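You operate a simulated robot arm through the tools that you are given. There is no shell and no other tool.

Carry out the task below with a simulated robot arm. There is one attempt and no reset: what you move stays moved.

Task
Take the brass bush out, set the depth rod to about 15 mm and zero it there.
Fine: go by the read-out, within 1 mm; bush on the blue mat, the other stays put; rod raised at the end. Set down upright: what you pick out.

Only the result counts: the job must be done as asked and must still hold three seconds after the hand-in. Knocking over, shifting, dropping, spilling or breaking anything else fails it.

Robot
A 7-joint arm with a three-finger gripper, fixed in place. Base frame: the origin is at the foot of the arm, x ahead of it, y to its left, z up; the work surface is at about z = 880. Readings come in mm, degrees, newtons and seconds.
With the tool pointing down near the work surface it reaches from about 120 to 880 mm from the base axis. Its first joint turns from -166.0 to 166.0 degrees. Payload 2.94 kg.
Tool frame: the origin (TCP) lies between the finger pads and is the grasp point; the fingertips stand 30 mm ahead of it; z points along the fingers, y is the line along which they close. Largest opening 132 mm; the body of the gripper starts 107 mm behind the TCP.
Orientation is that of the tool frame in the base frame, as [roll, pitch, yaw] about the fixed x, y, z axes, in that order (R = Rz(yaw) Ry(pitch) Rx(roll)). With the fingers straight down and closing along the base's y, the tool's x points along the base's -x, its y along +y and its z along -z.

Tools
- The arm moves only by the tool nudge_tool. Its argument "targets" is a list of rows, each an object of numbers (a shift or turn left out is 0, a gripper value left out holds the last): "tx", "ty", "tz": the shift along the tool's x, y, z in mm; "wx", "wy", "wz": the turn, a rotation vector about the tool's x, y, z in degrees. In form: [{"tx": .., "ty": .., "tz": .., "wx": .., "wy": .., "wz": ..}, ...]. A call has 1 to 20 rows; each row shifts and turns the commanded pose from where the row before left it, along the tool's axes as they then stand. "claw" is the opening, from 0 (shut) to 1 (fully open), set as the call begins (left out, the last holds). A row lasts 0.2 s, in which the tool goes at most 50 mm and 8.6 degrees; a call with a longer step from one row to the next is refused whole, and so is a gripper value outside its range. Where a pose cannot be reached the arm comes as near as it can. A force on the tool above 40 N (or 10 N above the force at the start of the call, whichever is more), or a blocked arm, ends the call early, and 0.2 s more pass. Each finger halts on what it meets, pressing with about 21 N; the grip force reading is that of the motor and also rises with nothing between the fingers. The clock runs only during rows and for 0.2 s after the last one: add rows that do not move to give the fingers time. It gives the time, the measured TCP pose, the force on the tool (base axes), the opening and the grip force at its end, in the units of the frame above (readings bear some noise), with the torque about the TCP (base axes, N m) and any sound that the robot's microphone picked up, and new pictures: "pictures" is both (left out), scene, wrist or none.
- Cameras (640 x 400 px; columns grow to the right, rows downward): "scene" is fixed at [401.6, -499.6, 1493]; the picture's right is [1.00, 0.02, 0.00], its down [0.01, -0.46, -0.89] and it looks along [-0.01, 0.89, -0.46] (base axes); focal length 328 px, centre (320, 200). "wrist" rides on the gripper at [72, 3, -144] in the tool frame; the picture's right is [-0.04, 1.00, 0.00], its down [-0.88, -0.04, -0.48] and it looks along [-0.48, -0.02, 0.88] (tool axes); focal length 256 px, centre (320, 200). There is no depth. A picture from a camera that has moved, and an enlarged one, comes with that camera's place and axes in the base frame and with its lens.
- slide_trunk(by): slides the trunk up (or, below 0, down) by that many mm; the arm rides with it, the base frame stays. It gives what a move gives, with no picture.
- inspect(camera, box): a new picture of the part [left, top, right, bottom] of that camera's present view, enlarged. The clock stands still meanwhile.
- hand_in(): hands the job in; it is judged then, once.

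Nothing tells you positions but the pictures and the camera data. Unless the task says otherwise, let go and move clear before handing in.

The tools are called after ">>>" as name(argument=value, ...) on one line, values as JSON. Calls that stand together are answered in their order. nudge_tool: Moves the arm, as the interface text tells. Its arguments: {"type":"object","properties":{"targets":{"type":"array"},"claw":{"type":"number"},"pictures":{"type":"string","enum":["both","scene","wrist","none"]}},"required":["targets"]} The other tools are called the same way: slide_trunk (by) slides the trunk up or down; inspect (camera, box) takes an enlarged picture of a part of a camera's view; hand_in () hands the job in.

At the start:

```text
clock: 0.0
position: [52.0, 403.7, 1240.9]
tcp_rot: [180.0, 0.0, -180.0]
ft_force: [0.1, -0.8, -0.8]
wrist_torque: [0.01, -0.03, 0.0]
opening: 132.1
grasp_force: 0.1
trunk travel left (down, up): [-300.0, 240.0]
```

scene: 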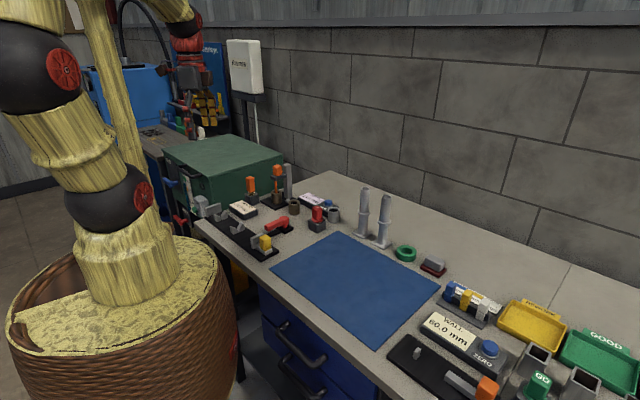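
wrist: 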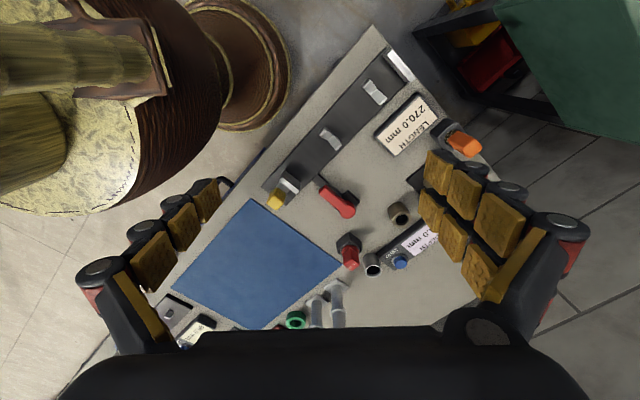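

I see a bench with a blue mat, several gauges and small bushes near a depth-rod stand. I'll look at enlarged views first.

>>> inspect(camera="scene", box=[180, 150, 340, 250])

>>> inspect(camera="scene", box=[320, 170, 640, 400])

>>> inspect(camera="wrist", box=[300, 50, 500, 200])

>>> inspect(camera="wrist", box=[300, 170, 480, 330])

```text
4.00 times, centred on (260, 200) of scene
camera zoom: at [401.6, -499.6, 1493.0], right [1.0, 0.02, 0.0], down [0.01, -0.46, -0.89], along [-0.01, 0.89, -0.46], focal length 1313 px, centre (560, 200)
```

zoom: 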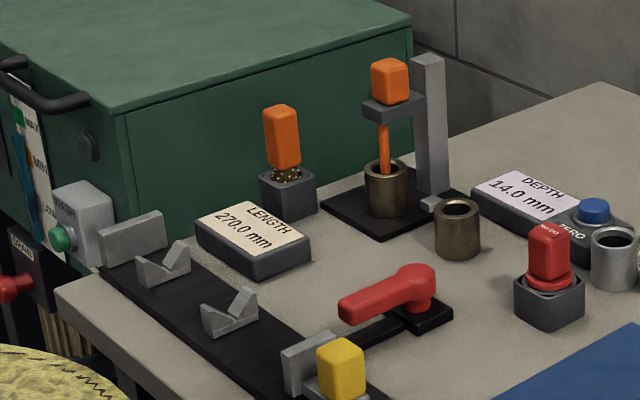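

```text
1.74 times, centred on (480, 285) of scene
camera zoom: at [401.6, -499.6, 1493.0], right [1.0, 0.02, 0.0], down [0.01, -0.46, -0.89], along [-0.01, 0.89, -0.46], focal length 571 px, centre (42, 52)
```

zoom: 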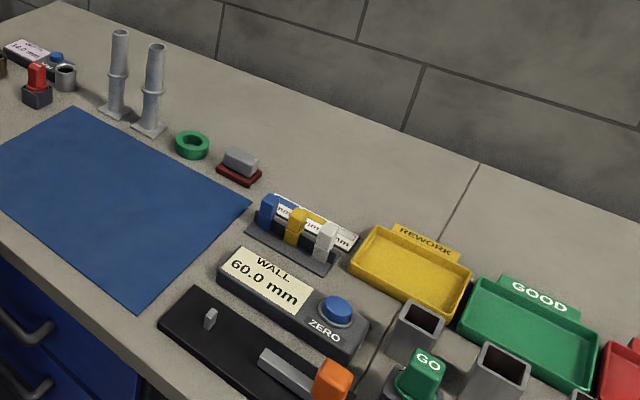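

```text
2.67 times, centred on (400, 125) of wrist
camera zoom: at [-19.6, 406.4, 1385.1], right [0.04, 1.0, 0.0], down [0.88, -0.04, 0.48], along [0.48, -0.02, -0.88], focal length 683 px, centre (107, 400)
```

zoom: 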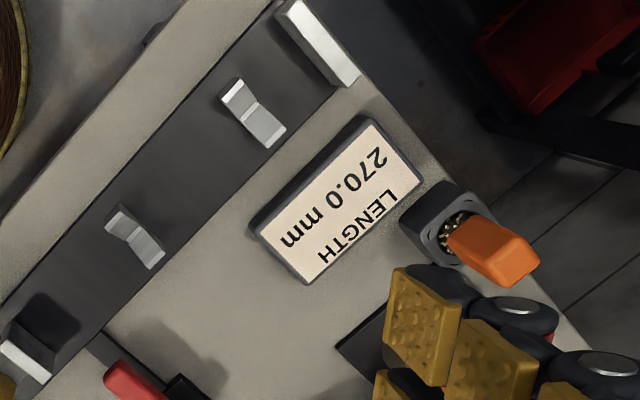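

```text
2.50 times, centred on (390, 250) of wrist
camera zoom: at [-19.6, 406.4, 1385.1], right [0.04, 1.0, 0.0], down [0.88, -0.04, 0.48], along [0.48, -0.02, -0.88], focal length 640 px, centre (145, 75)
```

zoom: 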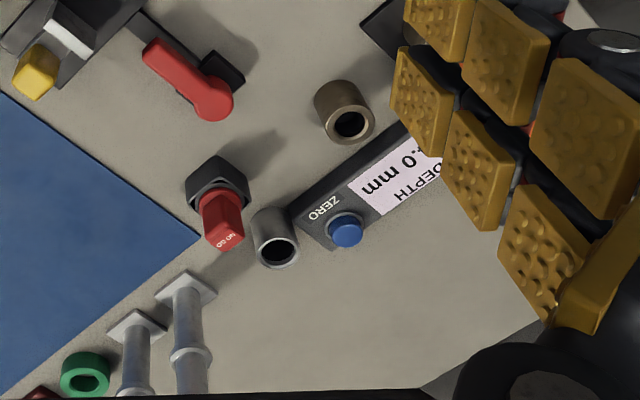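

The depth gauge stands at roughly (215, 640), with a brass bush under the orange rod, and a second bush at about (293, 573). I'll move high over that area with the gripper closed for a better look.

>>> nudge_tool(targets=[{"ty": 40}, {"ty": 40}, {"ty": 40}, {"ty": 40}, {"ty": 40}, {}, {}], claw=0.1)

```text
clock: 1.4
position: [87.0, 597.6, 1340.6]
tcp_rot: [170.7, 0.4, 176.7]
ft_force: [0.0, -0.1, 0.5]
wrist_torque: [0.03, 0.0, 0.0]
opening: 33.2
grasp_force: 1.8
trunk travel left (down, up): [-300.0, 240.0]
stopped in row 6: the arm was blocked; the commanded pose is now the measured one
camera wrist: at [12.5, 581.0, 1482.9], right [0.1, 0.98, 0.16], down [0.87, -0.16, 0.47], along [0.49, 0.1, -0.87], focal length 256 px, centre (320, 200)
```

scene: 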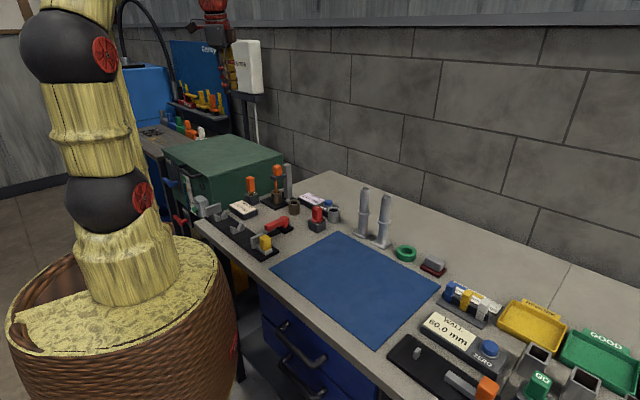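
wrist: 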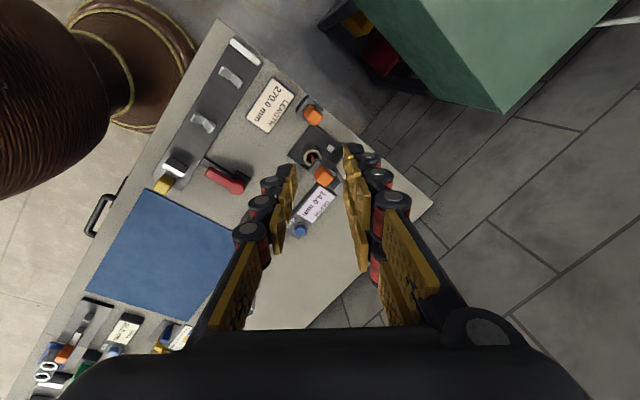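

The arm came up against a limit and ended higher and tilted. From here the wrist view shows the gauge, so I'll zoom in on it.

>>> inspect(camera="wrist", box=[240, 80, 400, 180])

>>> inspect(camera="wrist", box=[230, 120, 390, 260])

>>> inspect(camera="scene", box=[236, 155, 346, 235])

```text
4.00 times, centred on (320, 130) of wrist
camera zoom: at [12.5, 581.0, 1482.9], right [0.1, 0.98, 0.16], down [0.87, -0.16, 0.47], along [0.49, 0.1, -0.87], focal length 1024 px, centre (320, 480)
```

zoom: 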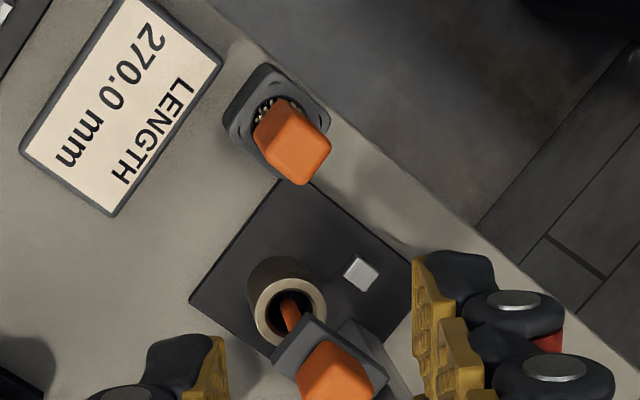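

```text
2.86 times, centred on (310, 190) of wrist
camera zoom: at [12.5, 581.0, 1482.9], right [0.1, 0.98, 0.16], down [0.87, -0.16, 0.47], along [0.49, 0.1, -0.87], focal length 731 px, centre (349, 229)
```

zoom: 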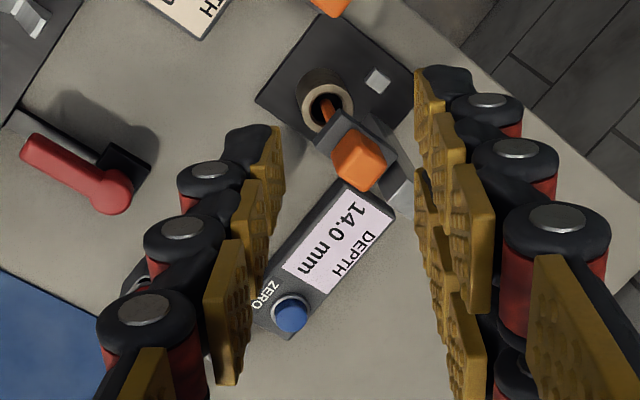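

```text
5.00 times, centred on (291, 195) of scene
camera zoom: at [401.6, -499.6, 1493.0], right [1.0, 0.02, 0.0], down [0.01, -0.46, -0.89], along [-0.01, 0.89, -0.46], focal length 1641 px, centre (465, 225)
```

zoom: 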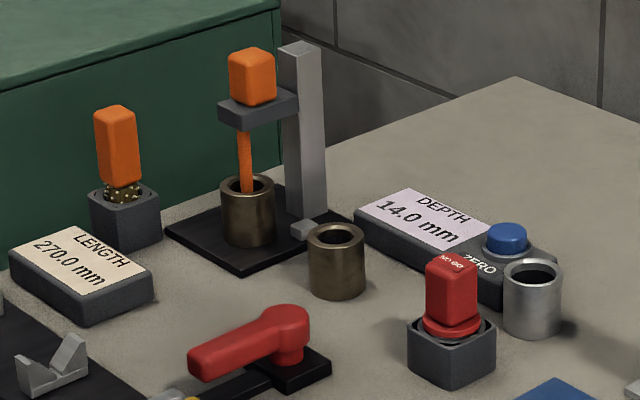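

There's a brass bush under the rod, a guide arm with the orange handle, a read-out at 14.0 mm and a blue ZERO button. I'll level the tool and descend for a closer look.

>>> nudge_tool(targets=[{"tz": 40}, {"tz": 40, "wx": 4.5}, {"tz": 40, "wx": 4.8}, {"tz": 30, "wz": -3.3}, {"tz": 30}, {}], claw=0.1)

```text
clock: 2.8
position: [89.1, 616.1, 1168.6]
tcp_rot: [179.3, 0.4, 179.9]
ft_force: [-0.6, 0.6, 0.8]
wrist_torque: [0.01, 0.01, 0.0]
opening: 13.2
grasp_force: 0.0
trunk travel left (down, up): [-300.0, 240.0]
camera wrist: at [15.6, 616.4, 1311.0], right [0.04, 1.0, 0.01], down [0.88, -0.04, 0.48], along [0.48, -0.01, -0.88], focal length 256 px, centre (320, 200)
```

scene: 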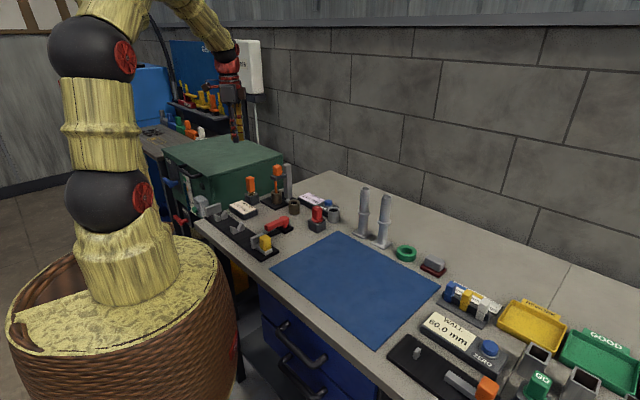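
wrist: 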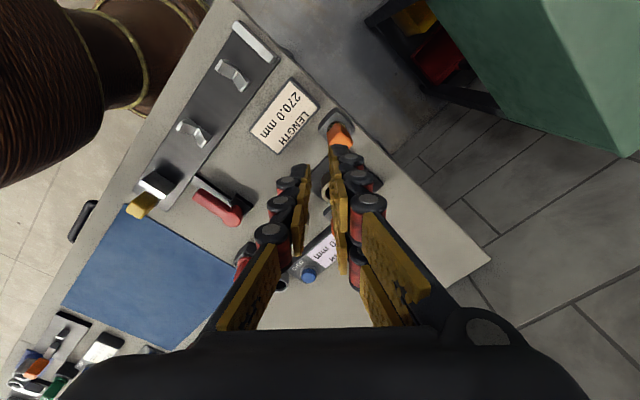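

The gauge should be at the centre of the wrist view, hidden by the fingers, so I'll open the claw wide to look between them.

>>> nudge_tool(targets=[{"ty": 15}, {}, {}, {}, {}, {}, {}, {}], claw=1.0, pictures="wrist")

>>> inspect(camera="wrist", box=[220, 100, 420, 260])

```text
clock: 4.6
position: [87.4, 629.9, 1159.4]
tcp_rot: [179.9, 0.5, -179.9]
ft_force: [-0.1, 0.1, -0.7]
wrist_torque: [-0.03, 0.01, 0.02]
opening: 131.5
grasp_force: 0.0
trunk travel left (down, up): [-300.0, 240.0]
camera wrist: at [13.2, 632.1, 1303.0], right [0.04, 1.0, 0.0], down [0.88, -0.03, 0.48], along [0.48, -0.02, -0.88], focal length 256 px, centre (320, 200)
```

wrist: 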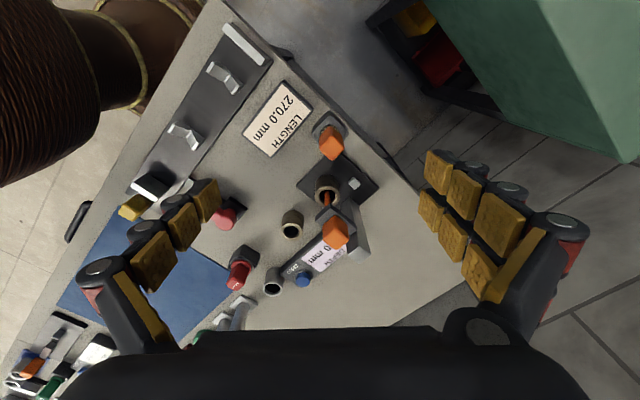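

```text
2.50 times, centred on (320, 180) of wrist
camera zoom: at [13.2, 632.1, 1303.0], right [0.04, 1.0, 0.0], down [0.88, -0.03, 0.48], along [0.48, -0.02, -0.88], focal length 640 px, centre (320, 250)
```

zoom: 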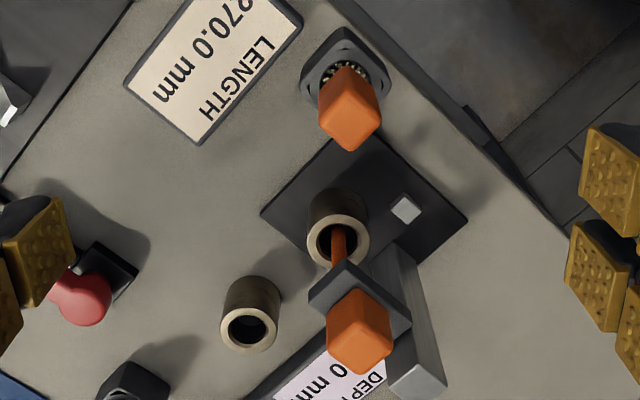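

The gauge geometry is clear: rod axis ≈ (211, 640), post ≈ (238, 676), and the guide arm runs at about 53° to base x. I'll turn the tool so the fingers close across the guide arm and move above the handle.

>>> nudge_tool(targets=[{"wz": -8.5}, {"wz": -8.5}, {"wz": -8.5}, {"wz": -8.5}, {"wz": -8.5}, {"wz": -8.5}, {"tx": -20, "ty": -25}, {"tx": -20, "ty": -25}, {}, {}])

```text
clock: 6.8
position: [149.6, 630.4, 1162.9]
tcp_rot: [-179.7, 0.2, -128.8]
ft_force: [-0.3, 0.0, -0.2]
wrist_torque: [0.01, 0.0, 0.0]
opening: 132.1
grasp_force: 0.1
trunk travel left (down, up): [-300.0, 240.0]
camera wrist: at [100.5, 574.9, 1306.8], right [-0.75, 0.66, 0.0], down [0.58, 0.66, 0.48], along [0.32, 0.36, -0.88], focal length 256 px, centre (320, 200)
```

scene: 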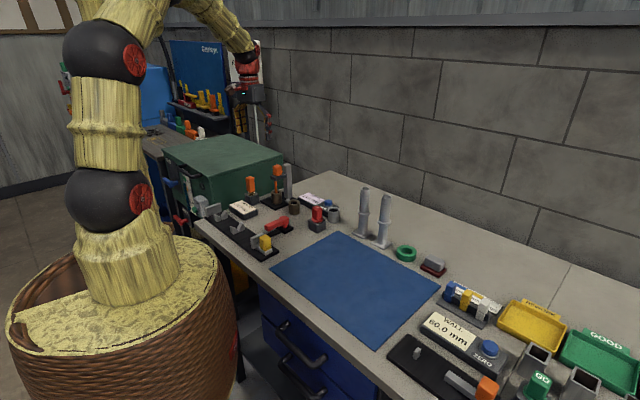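
wrist: 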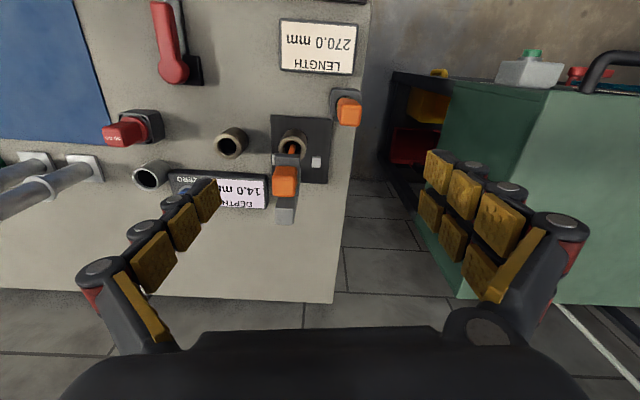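

>>> inspect(camera="wrist", box=[220, 90, 380, 240])

```text
2.67 times, centred on (300, 165) of wrist
camera zoom: at [100.5, 574.9, 1306.8], right [-0.75, 0.66, 0.0], down [0.58, 0.66, 0.48], along [0.32, 0.36, -0.88], focal length 683 px, centre (373, 293)
```

zoom: 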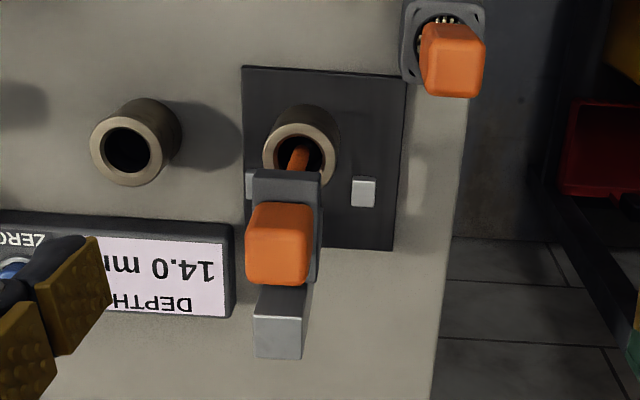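

The gauge is turned 45° on the bench. I'll align yaw to 225° and move directly above the handle, with the tips still clear of it.

>>> nudge_tool(targets=[{"wz": 6.2}, {"tx": -25, "ty": -18}, {"tx": -24.5, "ty": -18}, {"tz": 25}, {"tz": 25}, {}, {}])

>>> inspect(camera="wrist", box=[200, 50, 440, 320])

>>> inspect(camera="scene", box=[220, 120, 350, 220])

```text
clock: 8.4
position: [208.8, 640.1, 1114.1]
tcp_rot: [-179.8, 0.3, -135.0]
ft_force: [-0.8, -0.1, -0.3]
wrist_torque: [0.01, -0.05, -0.01]
opening: 132.0
grasp_force: 0.1
trunk travel left (down, up): [-300.0, 240.0]
camera wrist: at [153.9, 590.0, 1257.1], right [-0.68, 0.74, 0.0], down [0.64, 0.59, 0.48], along [0.36, 0.32, -0.88], focal length 256 px, centre (320, 200)
```

scene: 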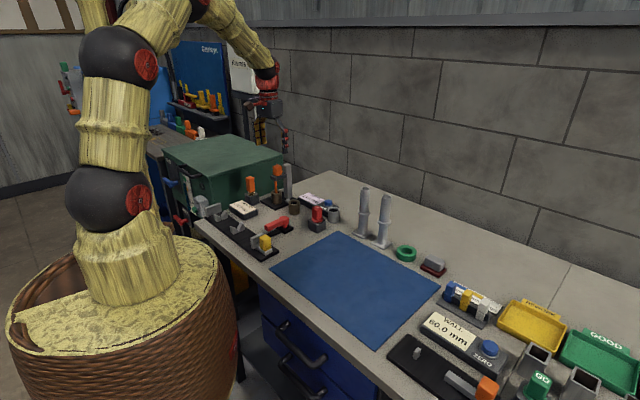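
wrist: 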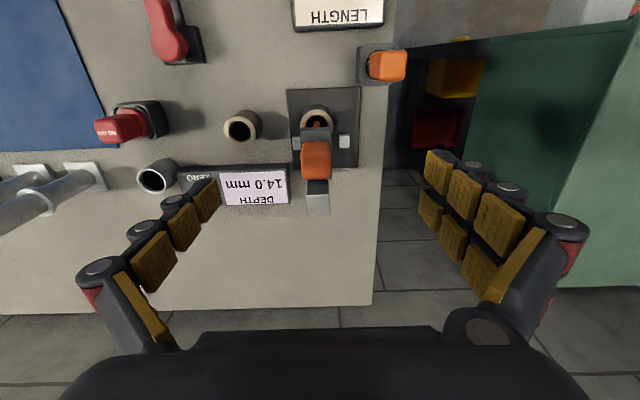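

```text
1.48 times, centred on (320, 185) of wrist
camera zoom: at [153.9, 590.0, 1257.1], right [-0.68, 0.74, 0.0], down [0.64, 0.59, 0.48], along [0.36, 0.32, -0.88], focal length 379 px, centre (320, 222)
```

zoom: 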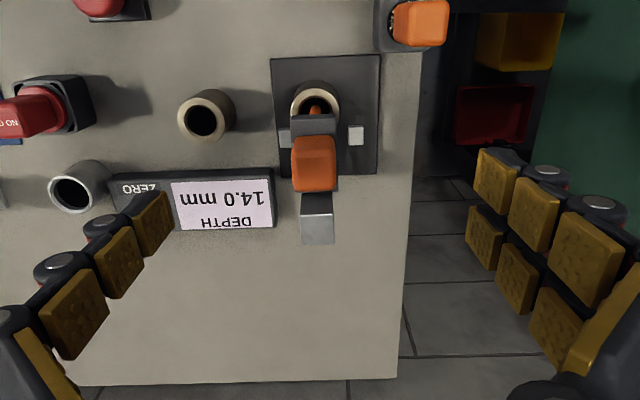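

```text
4.00 times, centred on (285, 170) of scene
camera zoom: at [401.6, -499.6, 1493.0], right [1.0, 0.02, 0.0], down [0.01, -0.46, -0.89], along [-0.01, 0.89, -0.46], focal length 1313 px, centre (460, 320)
```

zoom: 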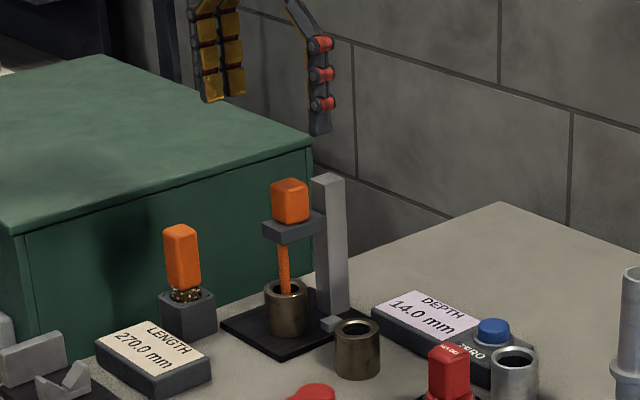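

Everything lines up. I'll zoom closely on the handle to centre on it.

>>> inspect(camera="wrist", box=[270, 80, 370, 220])

>>> inspect(camera="scene", box=[260, 155, 310, 215])

```text
2.86 times, centred on (320, 150) of wrist
camera zoom: at [153.9, 590.0, 1257.1], right [-0.68, 0.74, 0.0], down [0.64, 0.59, 0.48], along [0.36, 0.32, -0.88], focal length 731 px, centre (320, 343)
```

zoom: 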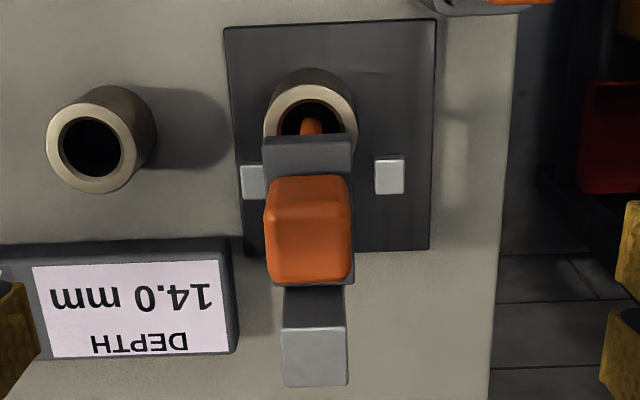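

```text
6.67 times, centred on (285, 185) of scene
camera zoom: at [401.6, -499.6, 1493.0], right [1.0, 0.02, 0.0], down [0.01, -0.46, -0.89], along [-0.01, 0.89, -0.46], focal length 2188 px, centre (553, 300)
```

zoom: 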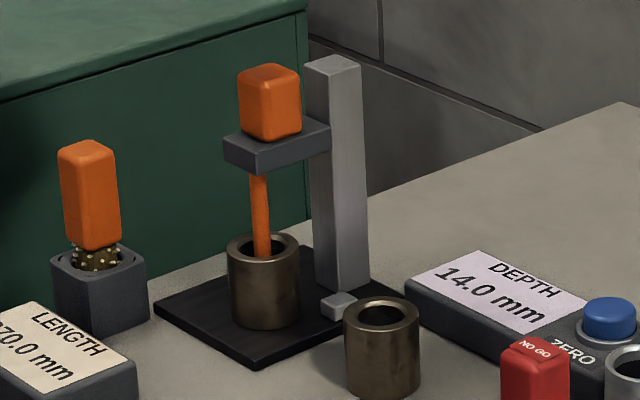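

The knob sits on the carriage arm a little closer to the post than the rod, at about (218, 644). I'll centre over it and descend so the fingertips straddle it, staying just above the arm.

>>> nudge_tool(targets=[{"tx": -9, "ty": -3.8}, {"tz": 25}, {"tz": 25}, {"tz": 16}, {}, {}])

>>> inspect(camera="scene", box=[240, 135, 320, 215])

>>> inspect(camera="wrist", box=[220, 80, 420, 280])

```text
clock: 9.8
position: [220.3, 645.8, 1045.3]
tcp_rot: [-179.8, 0.4, -134.9]
ft_force: [-0.8, -0.1, 0.0]
wrist_torque: [-0.05, 0.01, -0.01]
opening: 131.9
grasp_force: 0.0
trunk travel left (down, up): [-300.0, 240.0]
camera wrist: at [165.5, 595.1, 1190.3], right [-0.68, 0.74, 0.0], down [0.64, 0.59, 0.48], along [0.36, 0.32, -0.88], focal length 256 px, centre (320, 200)
```

scene: 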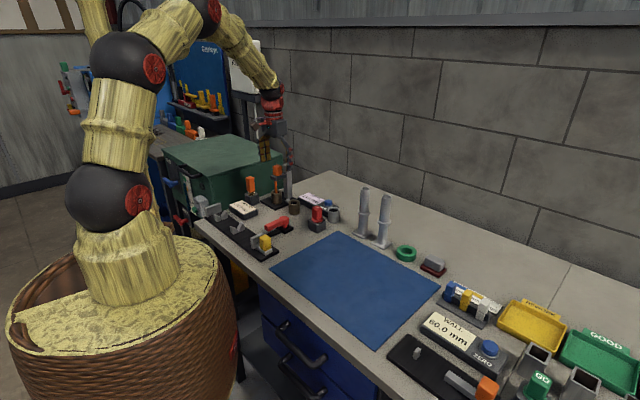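
wrist: 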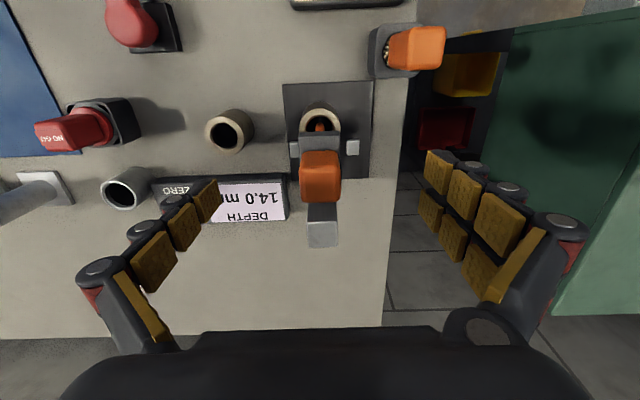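

```text
5.00 times, centred on (280, 175) of scene
camera zoom: at [401.6, -499.6, 1493.0], right [1.0, 0.02, 0.0], down [0.01, -0.46, -0.89], along [-0.01, 0.89, -0.46], focal length 1641 px, centre (520, 325)
```

zoom: 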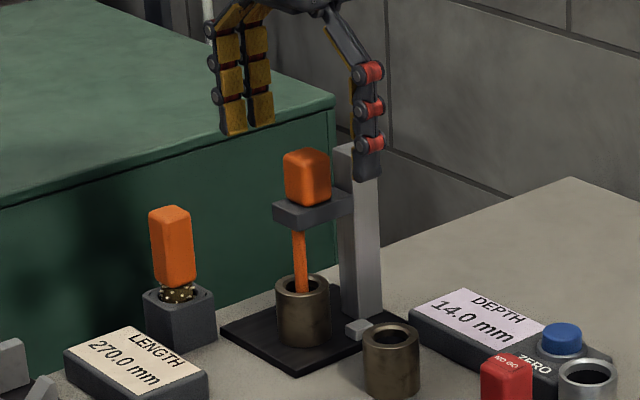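

```text
2.00 times, centred on (320, 180) of wrist
camera zoom: at [165.5, 595.1, 1190.3], right [-0.68, 0.74, 0.0], down [0.64, 0.59, 0.48], along [0.36, 0.32, -0.88], focal length 512 px, centre (320, 240)
```

zoom: 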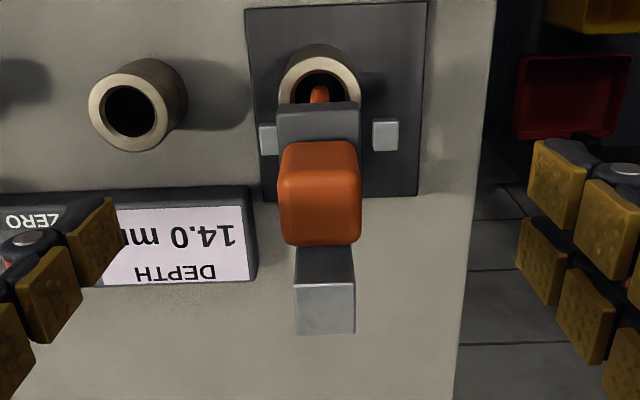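

The knob is centred between the fingers. I'll close gently on it and check.

>>> nudge_tool(targets=[{}, {}, {}, {}, {}, {}, {}], claw=0.12)

>>> inspect(camera="scene", box=[240, 135, 320, 215])

>>> inspect(camera="wrist", box=[220, 80, 420, 280])

```text
clock: 11.4
position: [219.4, 644.7, 1045.7]
tcp_rot: [-179.8, 0.2, -134.9]
ft_force: [-0.4, 0.1, -0.6]
wrist_torque: [0.02, -0.07, -0.07]
opening: 28.0
grasp_force: 12.0
trunk travel left (down, up): [-300.0, 240.0]
camera wrist: at [165.4, 595.2, 1190.4], right [-0.68, 0.74, 0.0], down [0.64, 0.59, 0.48], along [0.36, 0.32, -0.88], focal length 256 px, centre (320, 200)
```

scene: 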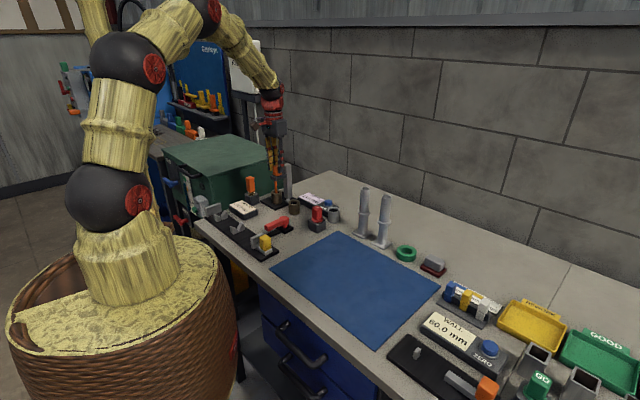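
wrist: 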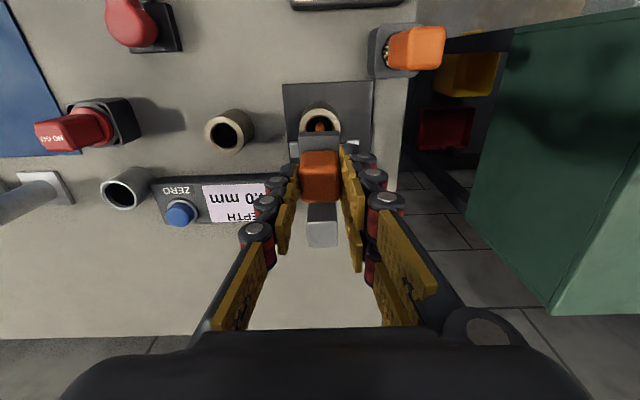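

```text
5.00 times, centred on (280, 175) of scene
camera zoom: at [401.6, -499.6, 1493.0], right [1.0, 0.02, 0.0], down [0.01, -0.46, -0.89], along [-0.01, 0.89, -0.46], focal length 1641 px, centre (520, 325)
```

zoom: 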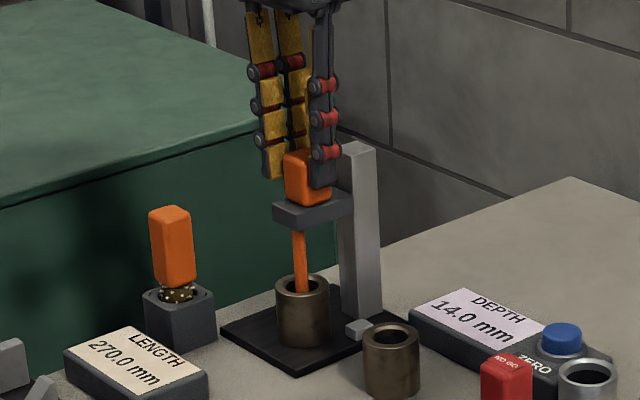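

```text
2.00 times, centred on (320, 180) of wrist
camera zoom: at [165.4, 595.2, 1190.4], right [-0.68, 0.74, 0.0], down [0.64, 0.59, 0.48], along [0.36, 0.32, -0.88], focal length 512 px, centre (320, 240)
```

zoom: 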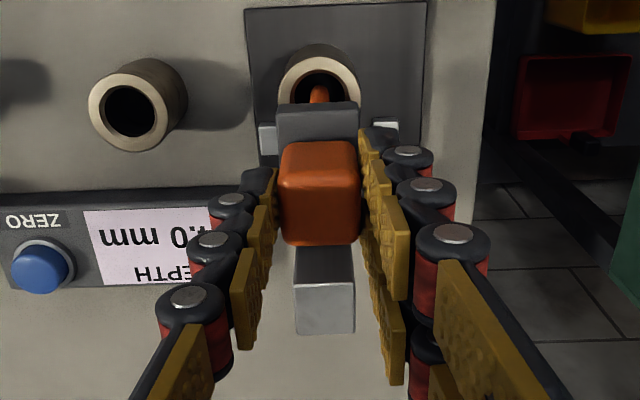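

The knob is gripped at 28 mm opening. I'll lift a little and see how the rod, arm and read-out behave.

>>> nudge_tool(targets=[{}, {"tz": -5}, {"tz": -5}, {"tz": -5}, {"tz": -5}, {}], claw=0.1, pictures="scene")

>>> inspect(camera="scene", box=[240, 135, 320, 215])

>>> inspect(camera="scene", box=[290, 180, 350, 220])

```text
clock: 12.8
position: [220.2, 644.9, 1067.6]
tcp_rot: [-179.8, 0.3, -134.9]
ft_force: [-5.9, 6.2, -2.7]
wrist_torque: [-0.15, 0.6, -0.05]
opening: 27.4
grasp_force: 44.7
trunk travel left (down, up): [-300.0, 240.0]
```

scene: 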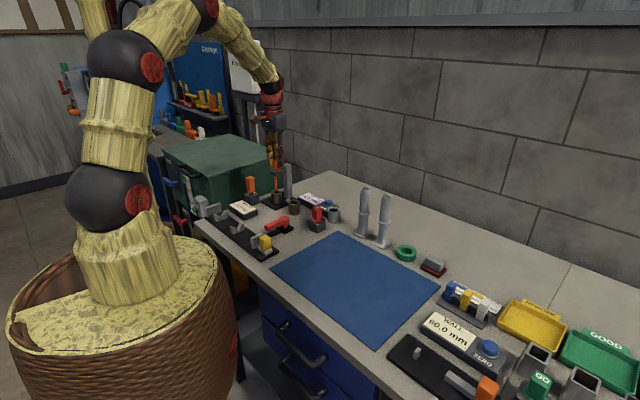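

```text
5.00 times, centred on (280, 175) of scene
camera zoom: at [401.6, -499.6, 1493.0], right [1.0, 0.02, 0.0], down [0.01, -0.46, -0.89], along [-0.01, 0.89, -0.46], focal length 1641 px, centre (520, 325)
```

zoom: 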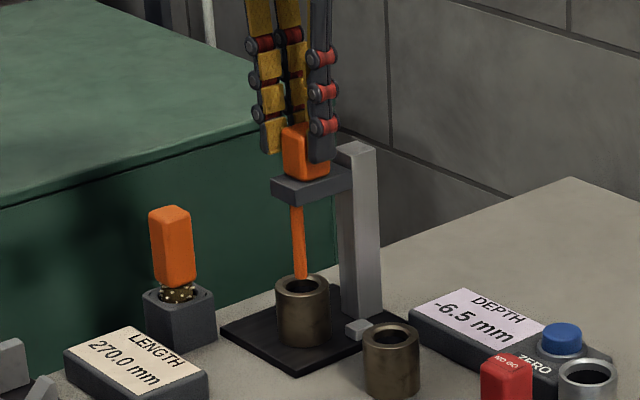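

```text
10.00 times, centred on (320, 200) of scene
camera zoom: at [401.6, -499.6, 1493.0], right [1.0, 0.02, 0.0], down [0.01, -0.46, -0.89], along [-0.01, 0.89, -0.46], focal length 3282 px, centre (320, 200)
```

zoom: 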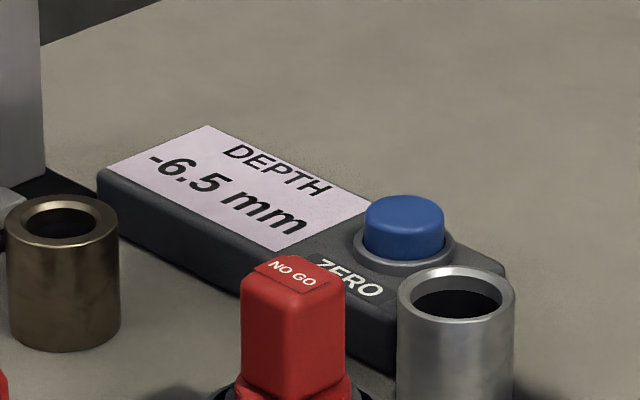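

The whole carriage lifts, and raising it makes the read-out fall (−6.5 mm now). I'll keep raising to clear the bush, watching for the end stop.

>>> nudge_tool(targets=[{"tz": -5}, {"tz": -5}, {"tz": -5}, {"tz": -5}, {}], pictures="scene")

>>> inspect(camera="scene", box=[240, 135, 340, 215])

```text
clock: 14.0
position: [219.9, 643.5, 1087.3]
tcp_rot: [-179.9, 0.3, -134.9]
ft_force: [-5.9, 7.8, -1.7]
wrist_torque: [0.0, 0.25, -0.05]
opening: 27.5
grasp_force: 45.3
trunk travel left (down, up): [-300.0, 240.0]
```

scene: 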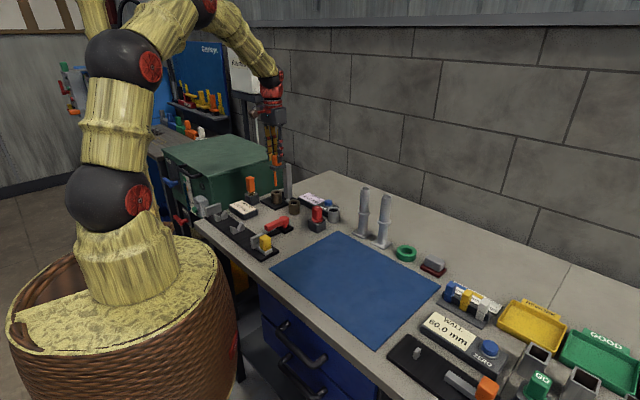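

```text
5.00 times, centred on (290, 175) of scene
camera zoom: at [401.6, -499.6, 1493.0], right [1.0, 0.02, 0.0], down [0.01, -0.46, -0.89], along [-0.01, 0.89, -0.46], focal length 1641 px, centre (470, 325)
```

zoom: 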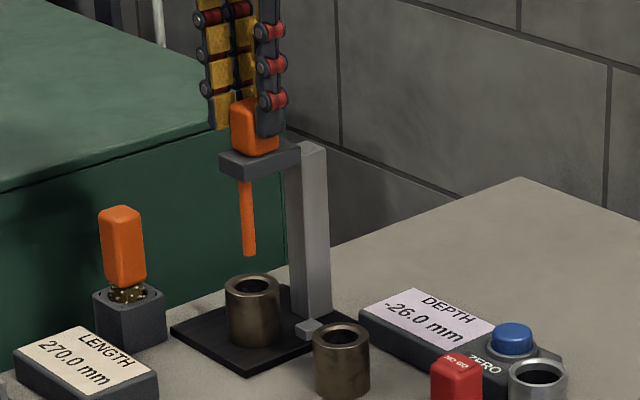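

The rod tip is out of the bush. I'll raise it a bit more for gripper clearance.

>>> nudge_tool(targets=[{"tz": -4}, {"tz": -4}, {"tz": -4}, {"tz": -3}, {}], pictures="scene")

>>> inspect(camera="scene", box=[240, 135, 340, 215])

```text
clock: 15.2
position: [219.5, 644.1, 1098.3]
tcp_rot: [-179.6, 0.1, -134.9]
ft_force: [-7.6, 3.7, -33.6]
wrist_torque: [0.04, 0.2, -0.03]
opening: 27.9
grasp_force: 44.9
trunk travel left (down, up): [-300.0, 240.0]
```

scene: 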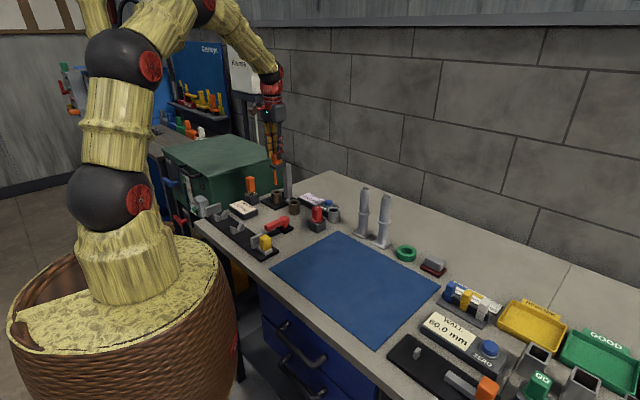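

```text
5.00 times, centred on (290, 175) of scene
camera zoom: at [401.6, -499.6, 1493.0], right [1.0, 0.02, 0.0], down [0.01, -0.46, -0.89], along [-0.01, 0.89, -0.46], focal length 1641 px, centre (470, 325)
```

zoom: 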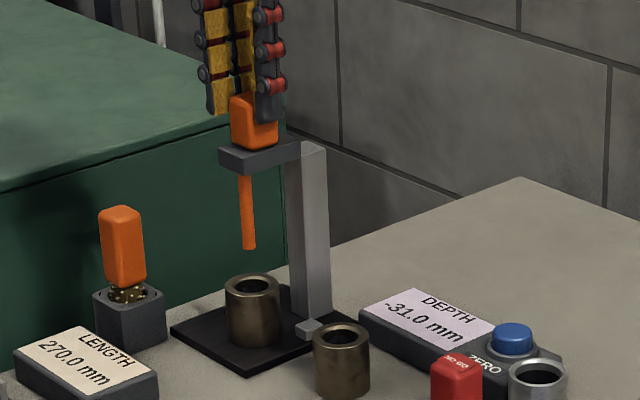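

The carriage reached its top stop at −31.0. I'll ease off the pull and open the fingers slightly to see whether the rod stays up.

>>> nudge_tool(targets=[{"tz": 4}, {}], pictures="none")

>>> nudge_tool(targets=[{}, {}, {}], claw=0.35, pictures="scene")

>>> inspect(camera="scene", box=[240, 135, 340, 215])

```text
clock: 15.8
position: [219.5, 644.6, 1097.5]
tcp_rot: [-179.8, 0.3, -134.8]
ft_force: [-12.3, -7.0, -10.6]
wrist_torque: [-0.99, 1.16, -0.03]
opening: 27.5
grasp_force: 44.8
trunk travel left (down, up): [-300.0, 240.0]
```

```text
clock: 16.6
position: [219.3, 643.8, 1098.5]
tcp_rot: [-179.8, 0.4, -135.0]
ft_force: [0.3, 0.3, 0.4]
wrist_torque: [-0.02, -0.01, 0.03]
opening: 46.3
grasp_force: 0.0
trunk travel left (down, up): [-300.0, 240.0]
```

scene: 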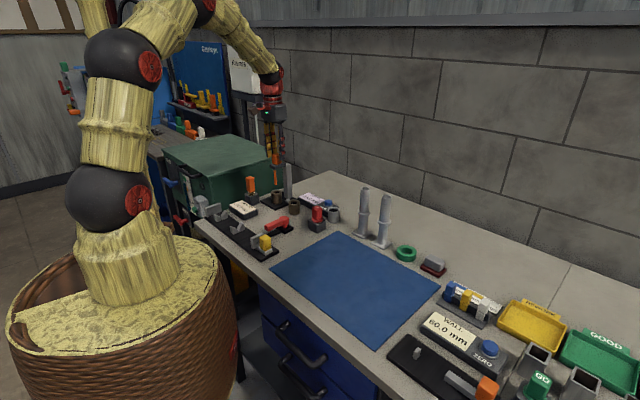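

```text
5.00 times, centred on (290, 175) of scene
camera zoom: at [401.6, -499.6, 1493.0], right [1.0, 0.02, 0.0], down [0.01, -0.46, -0.89], along [-0.01, 0.89, -0.46], focal length 1641 px, centre (470, 325)
```

zoom: 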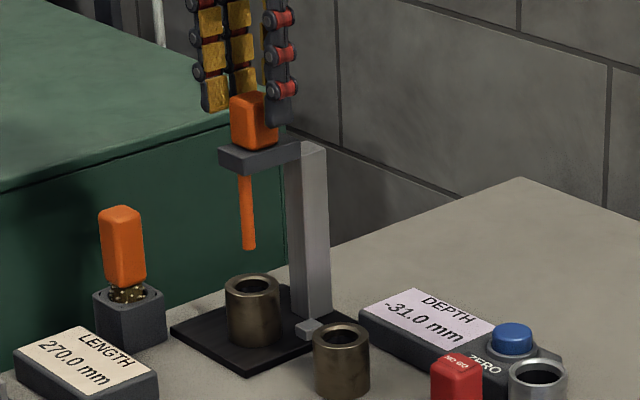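

The rod holds at the top (−31.0). Next I'll back off up and away, then tilt the tool so I can reach in sideways under the raised arm for the bush at about (205, 631).

>>> nudge_tool(targets=[{"tz": -25}, {"tz": -30}, {"tx": 36, "ty": -15}, {"tx": 36, "ty": -15}, {"tx": 36, "ty": -15}, {"tx": 36, "ty": -15}, {"wz": -8.4}, {"wz": -8.4}, {"wz": -8.2}, {"wy": -8}, {"wy": -8}, {"wy": -8}, {"wy": -8}, {"wy": -8}, {}, {}], claw=0.5)

```text
clock: 20.0
position: [161.2, 499.0, 1152.3]
tcp_rot: [-179.6, 40.3, -109.5]
ft_force: [-0.2, 0.3, 0.1]
wrist_torque: [-0.03, 0.0, 0.01]
opening: 66.2
grasp_force: 0.1
trunk travel left (down, up): [-300.0, 240.0]
camera wrist: at [106.5, 360.7, 1215.4], right [-0.93, 0.37, 0.02], down [0.15, 0.33, 0.93], along [0.34, 0.87, -0.36], focal length 256 px, centre (320, 200)
```

scene: 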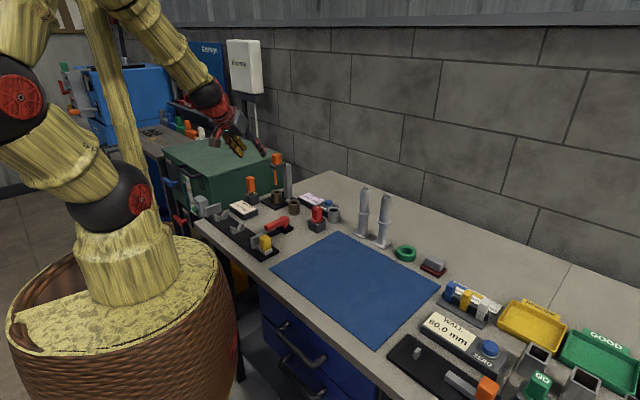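
wrist: 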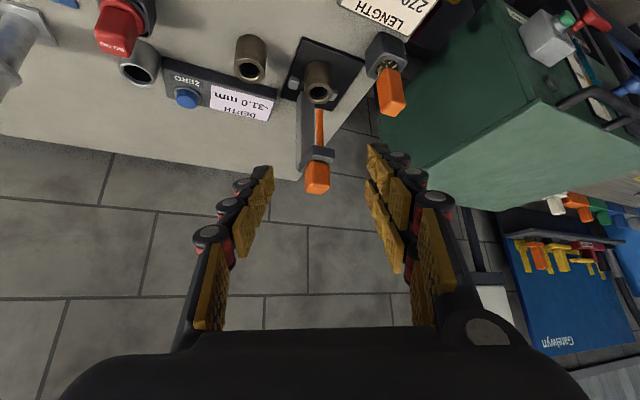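

The tilted pose is reachable and shows the raised rod and bush well. I'll zoom in to measure the bush.

>>> inspect(camera="wrist", box=[220, 10, 420, 210])

```text
2.00 times, centred on (320, 110) of wrist
camera zoom: at [106.5, 360.7, 1215.4], right [-0.93, 0.37, 0.02], down [0.15, 0.33, 0.93], along [0.34, 0.87, -0.36], focal length 512 px, centre (320, 380)
```

zoom: 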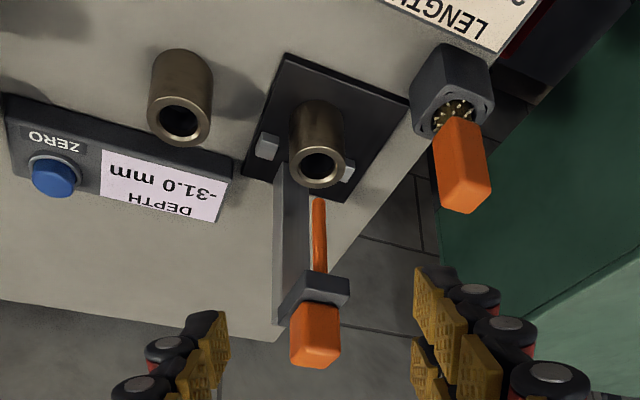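

The bush axis comes out near (211, 638). I'll move along the tilted line to a point 90 mm short of it and check alignment.

>>> nudge_tool(targets=[{"tx": 7.7, "ty": 0.3, "tz": 36.7}, {"tx": 7.7, "ty": 0.3, "tz": 36.7}, {"tx": 7.7, "ty": 0.3, "tz": 36.7}, {"tx": 7.7, "ty": 0.2, "tz": 36.7}, {"tx": 7.5, "ty": 0.2, "tz": 36.6}, {}, {}])

>>> inspect(camera="wrist", box=[220, 30, 420, 230])

>>> inspect(camera="scene", box=[220, 125, 340, 215])

```text
clock: 21.6
position: [188.5, 583.4, 985.7]
tcp_rot: [-179.6, 40.2, -109.8]
ft_force: [0.7, -0.6, 0.1]
wrist_torque: [0.0, 0.02, 0.0]
opening: 65.9
grasp_force: 0.0
trunk travel left (down, up): [-300.0, 240.0]
camera wrist: at [135.0, 445.0, 1049.2], right [-0.93, 0.37, 0.02], down [0.16, 0.33, 0.93], along [0.34, 0.87, -0.36], focal length 256 px, centre (320, 200)
```

scene: 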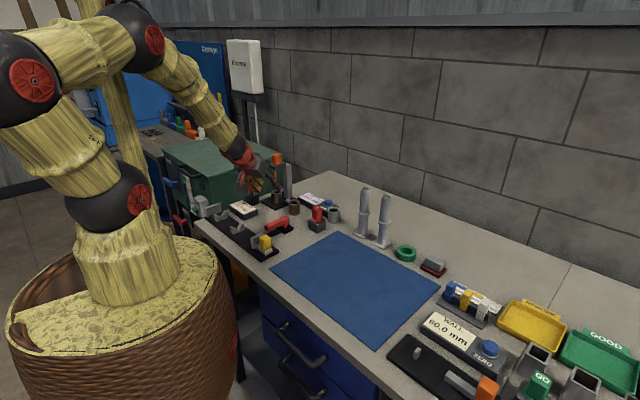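
wrist: 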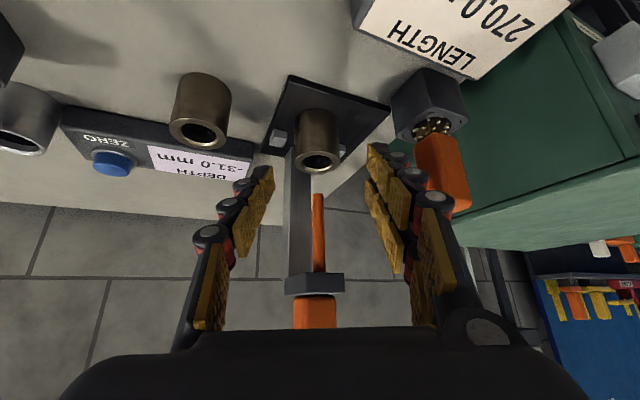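

```text
2.00 times, centred on (320, 130) of wrist
camera zoom: at [135.0, 445.0, 1049.2], right [-0.93, 0.37, 0.02], down [0.16, 0.33, 0.93], along [0.34, 0.87, -0.36], focal length 512 px, centre (320, 340)
```

zoom: 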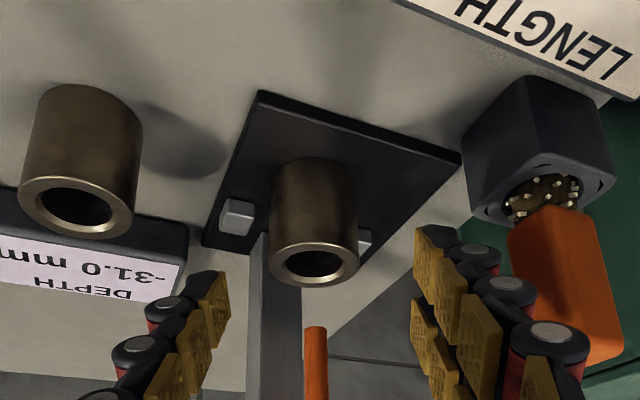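

```text
4.44 times, centred on (280, 170) of scene
camera zoom: at [401.6, -499.6, 1493.0], right [1.0, 0.02, 0.0], down [0.01, -0.46, -0.89], along [-0.01, 0.89, -0.46], focal length 1459 px, centre (498, 333)
```

zoom: 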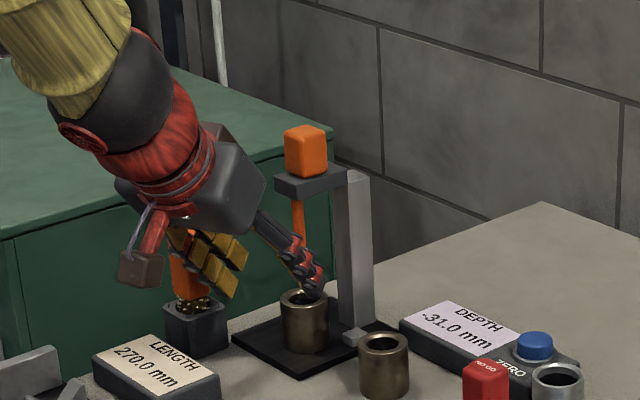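

Alignment is close: the bush axis is about 3 mm off laterally. I'll correct that and advance most of the way along the tool axis.

>>> nudge_tool(targets=[{"tx": -1.5, "ty": -2.5, "tz": 20}, {"tx": -1, "tz": 20}, {"tz": 15}, {}, {}])

>>> inspect(camera="wrist", box=[220, 50, 420, 250])

>>> inspect(camera="scene", box=[240, 145, 320, 215])

```text
clock: 22.8
position: [204.6, 617.3, 947.4]
tcp_rot: [-179.7, 40.2, -109.7]
ft_force: [-0.8, -0.3, 0.3]
wrist_torque: [0.01, -0.01, 0.02]
opening: 66.2
grasp_force: 0.1
trunk travel left (down, up): [-300.0, 240.0]
camera wrist: at [151.3, 479.6, 1010.0], right [-0.93, 0.37, 0.02], down [0.16, 0.33, 0.93], along [0.34, 0.87, -0.36], focal length 256 px, centre (320, 200)
```

scene: 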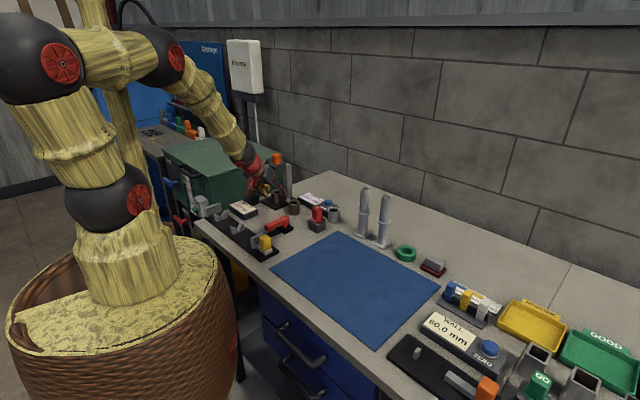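
wrist: 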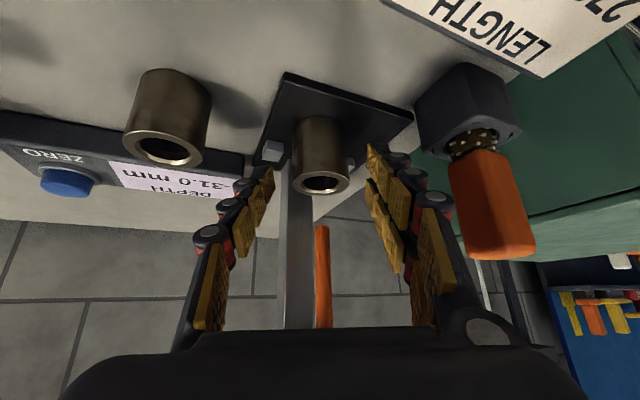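

```text
2.00 times, centred on (320, 150) of wrist
camera zoom: at [151.3, 479.6, 1010.0], right [-0.93, 0.37, 0.02], down [0.16, 0.33, 0.93], along [0.34, 0.87, -0.36], focal length 512 px, centre (320, 300)
```

zoom: 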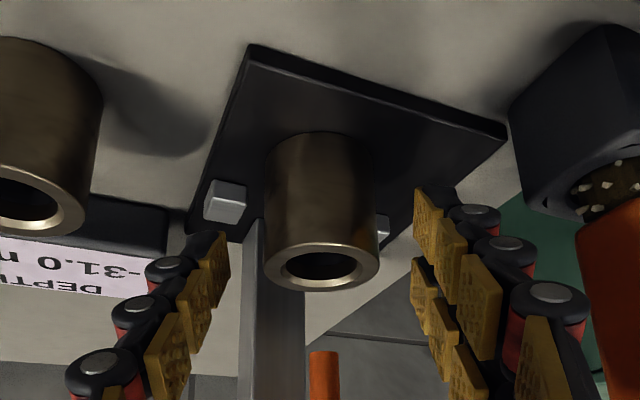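

```text
5.71 times, centred on (280, 180) of scene
camera zoom: at [401.6, -499.6, 1493.0], right [1.0, 0.02, 0.0], down [0.01, -0.46, -0.89], along [-0.01, 0.89, -0.46], focal length 1875 px, centre (549, 314)
```

zoom: 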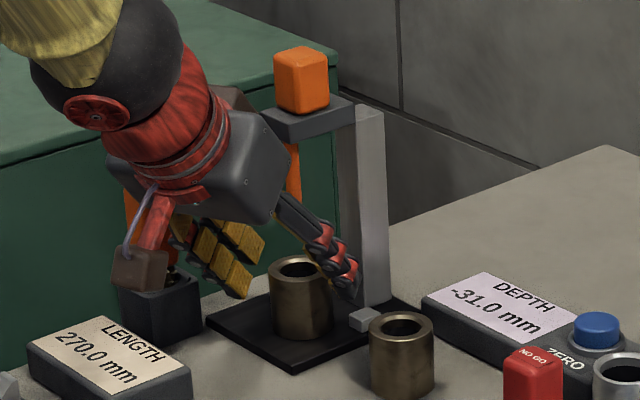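

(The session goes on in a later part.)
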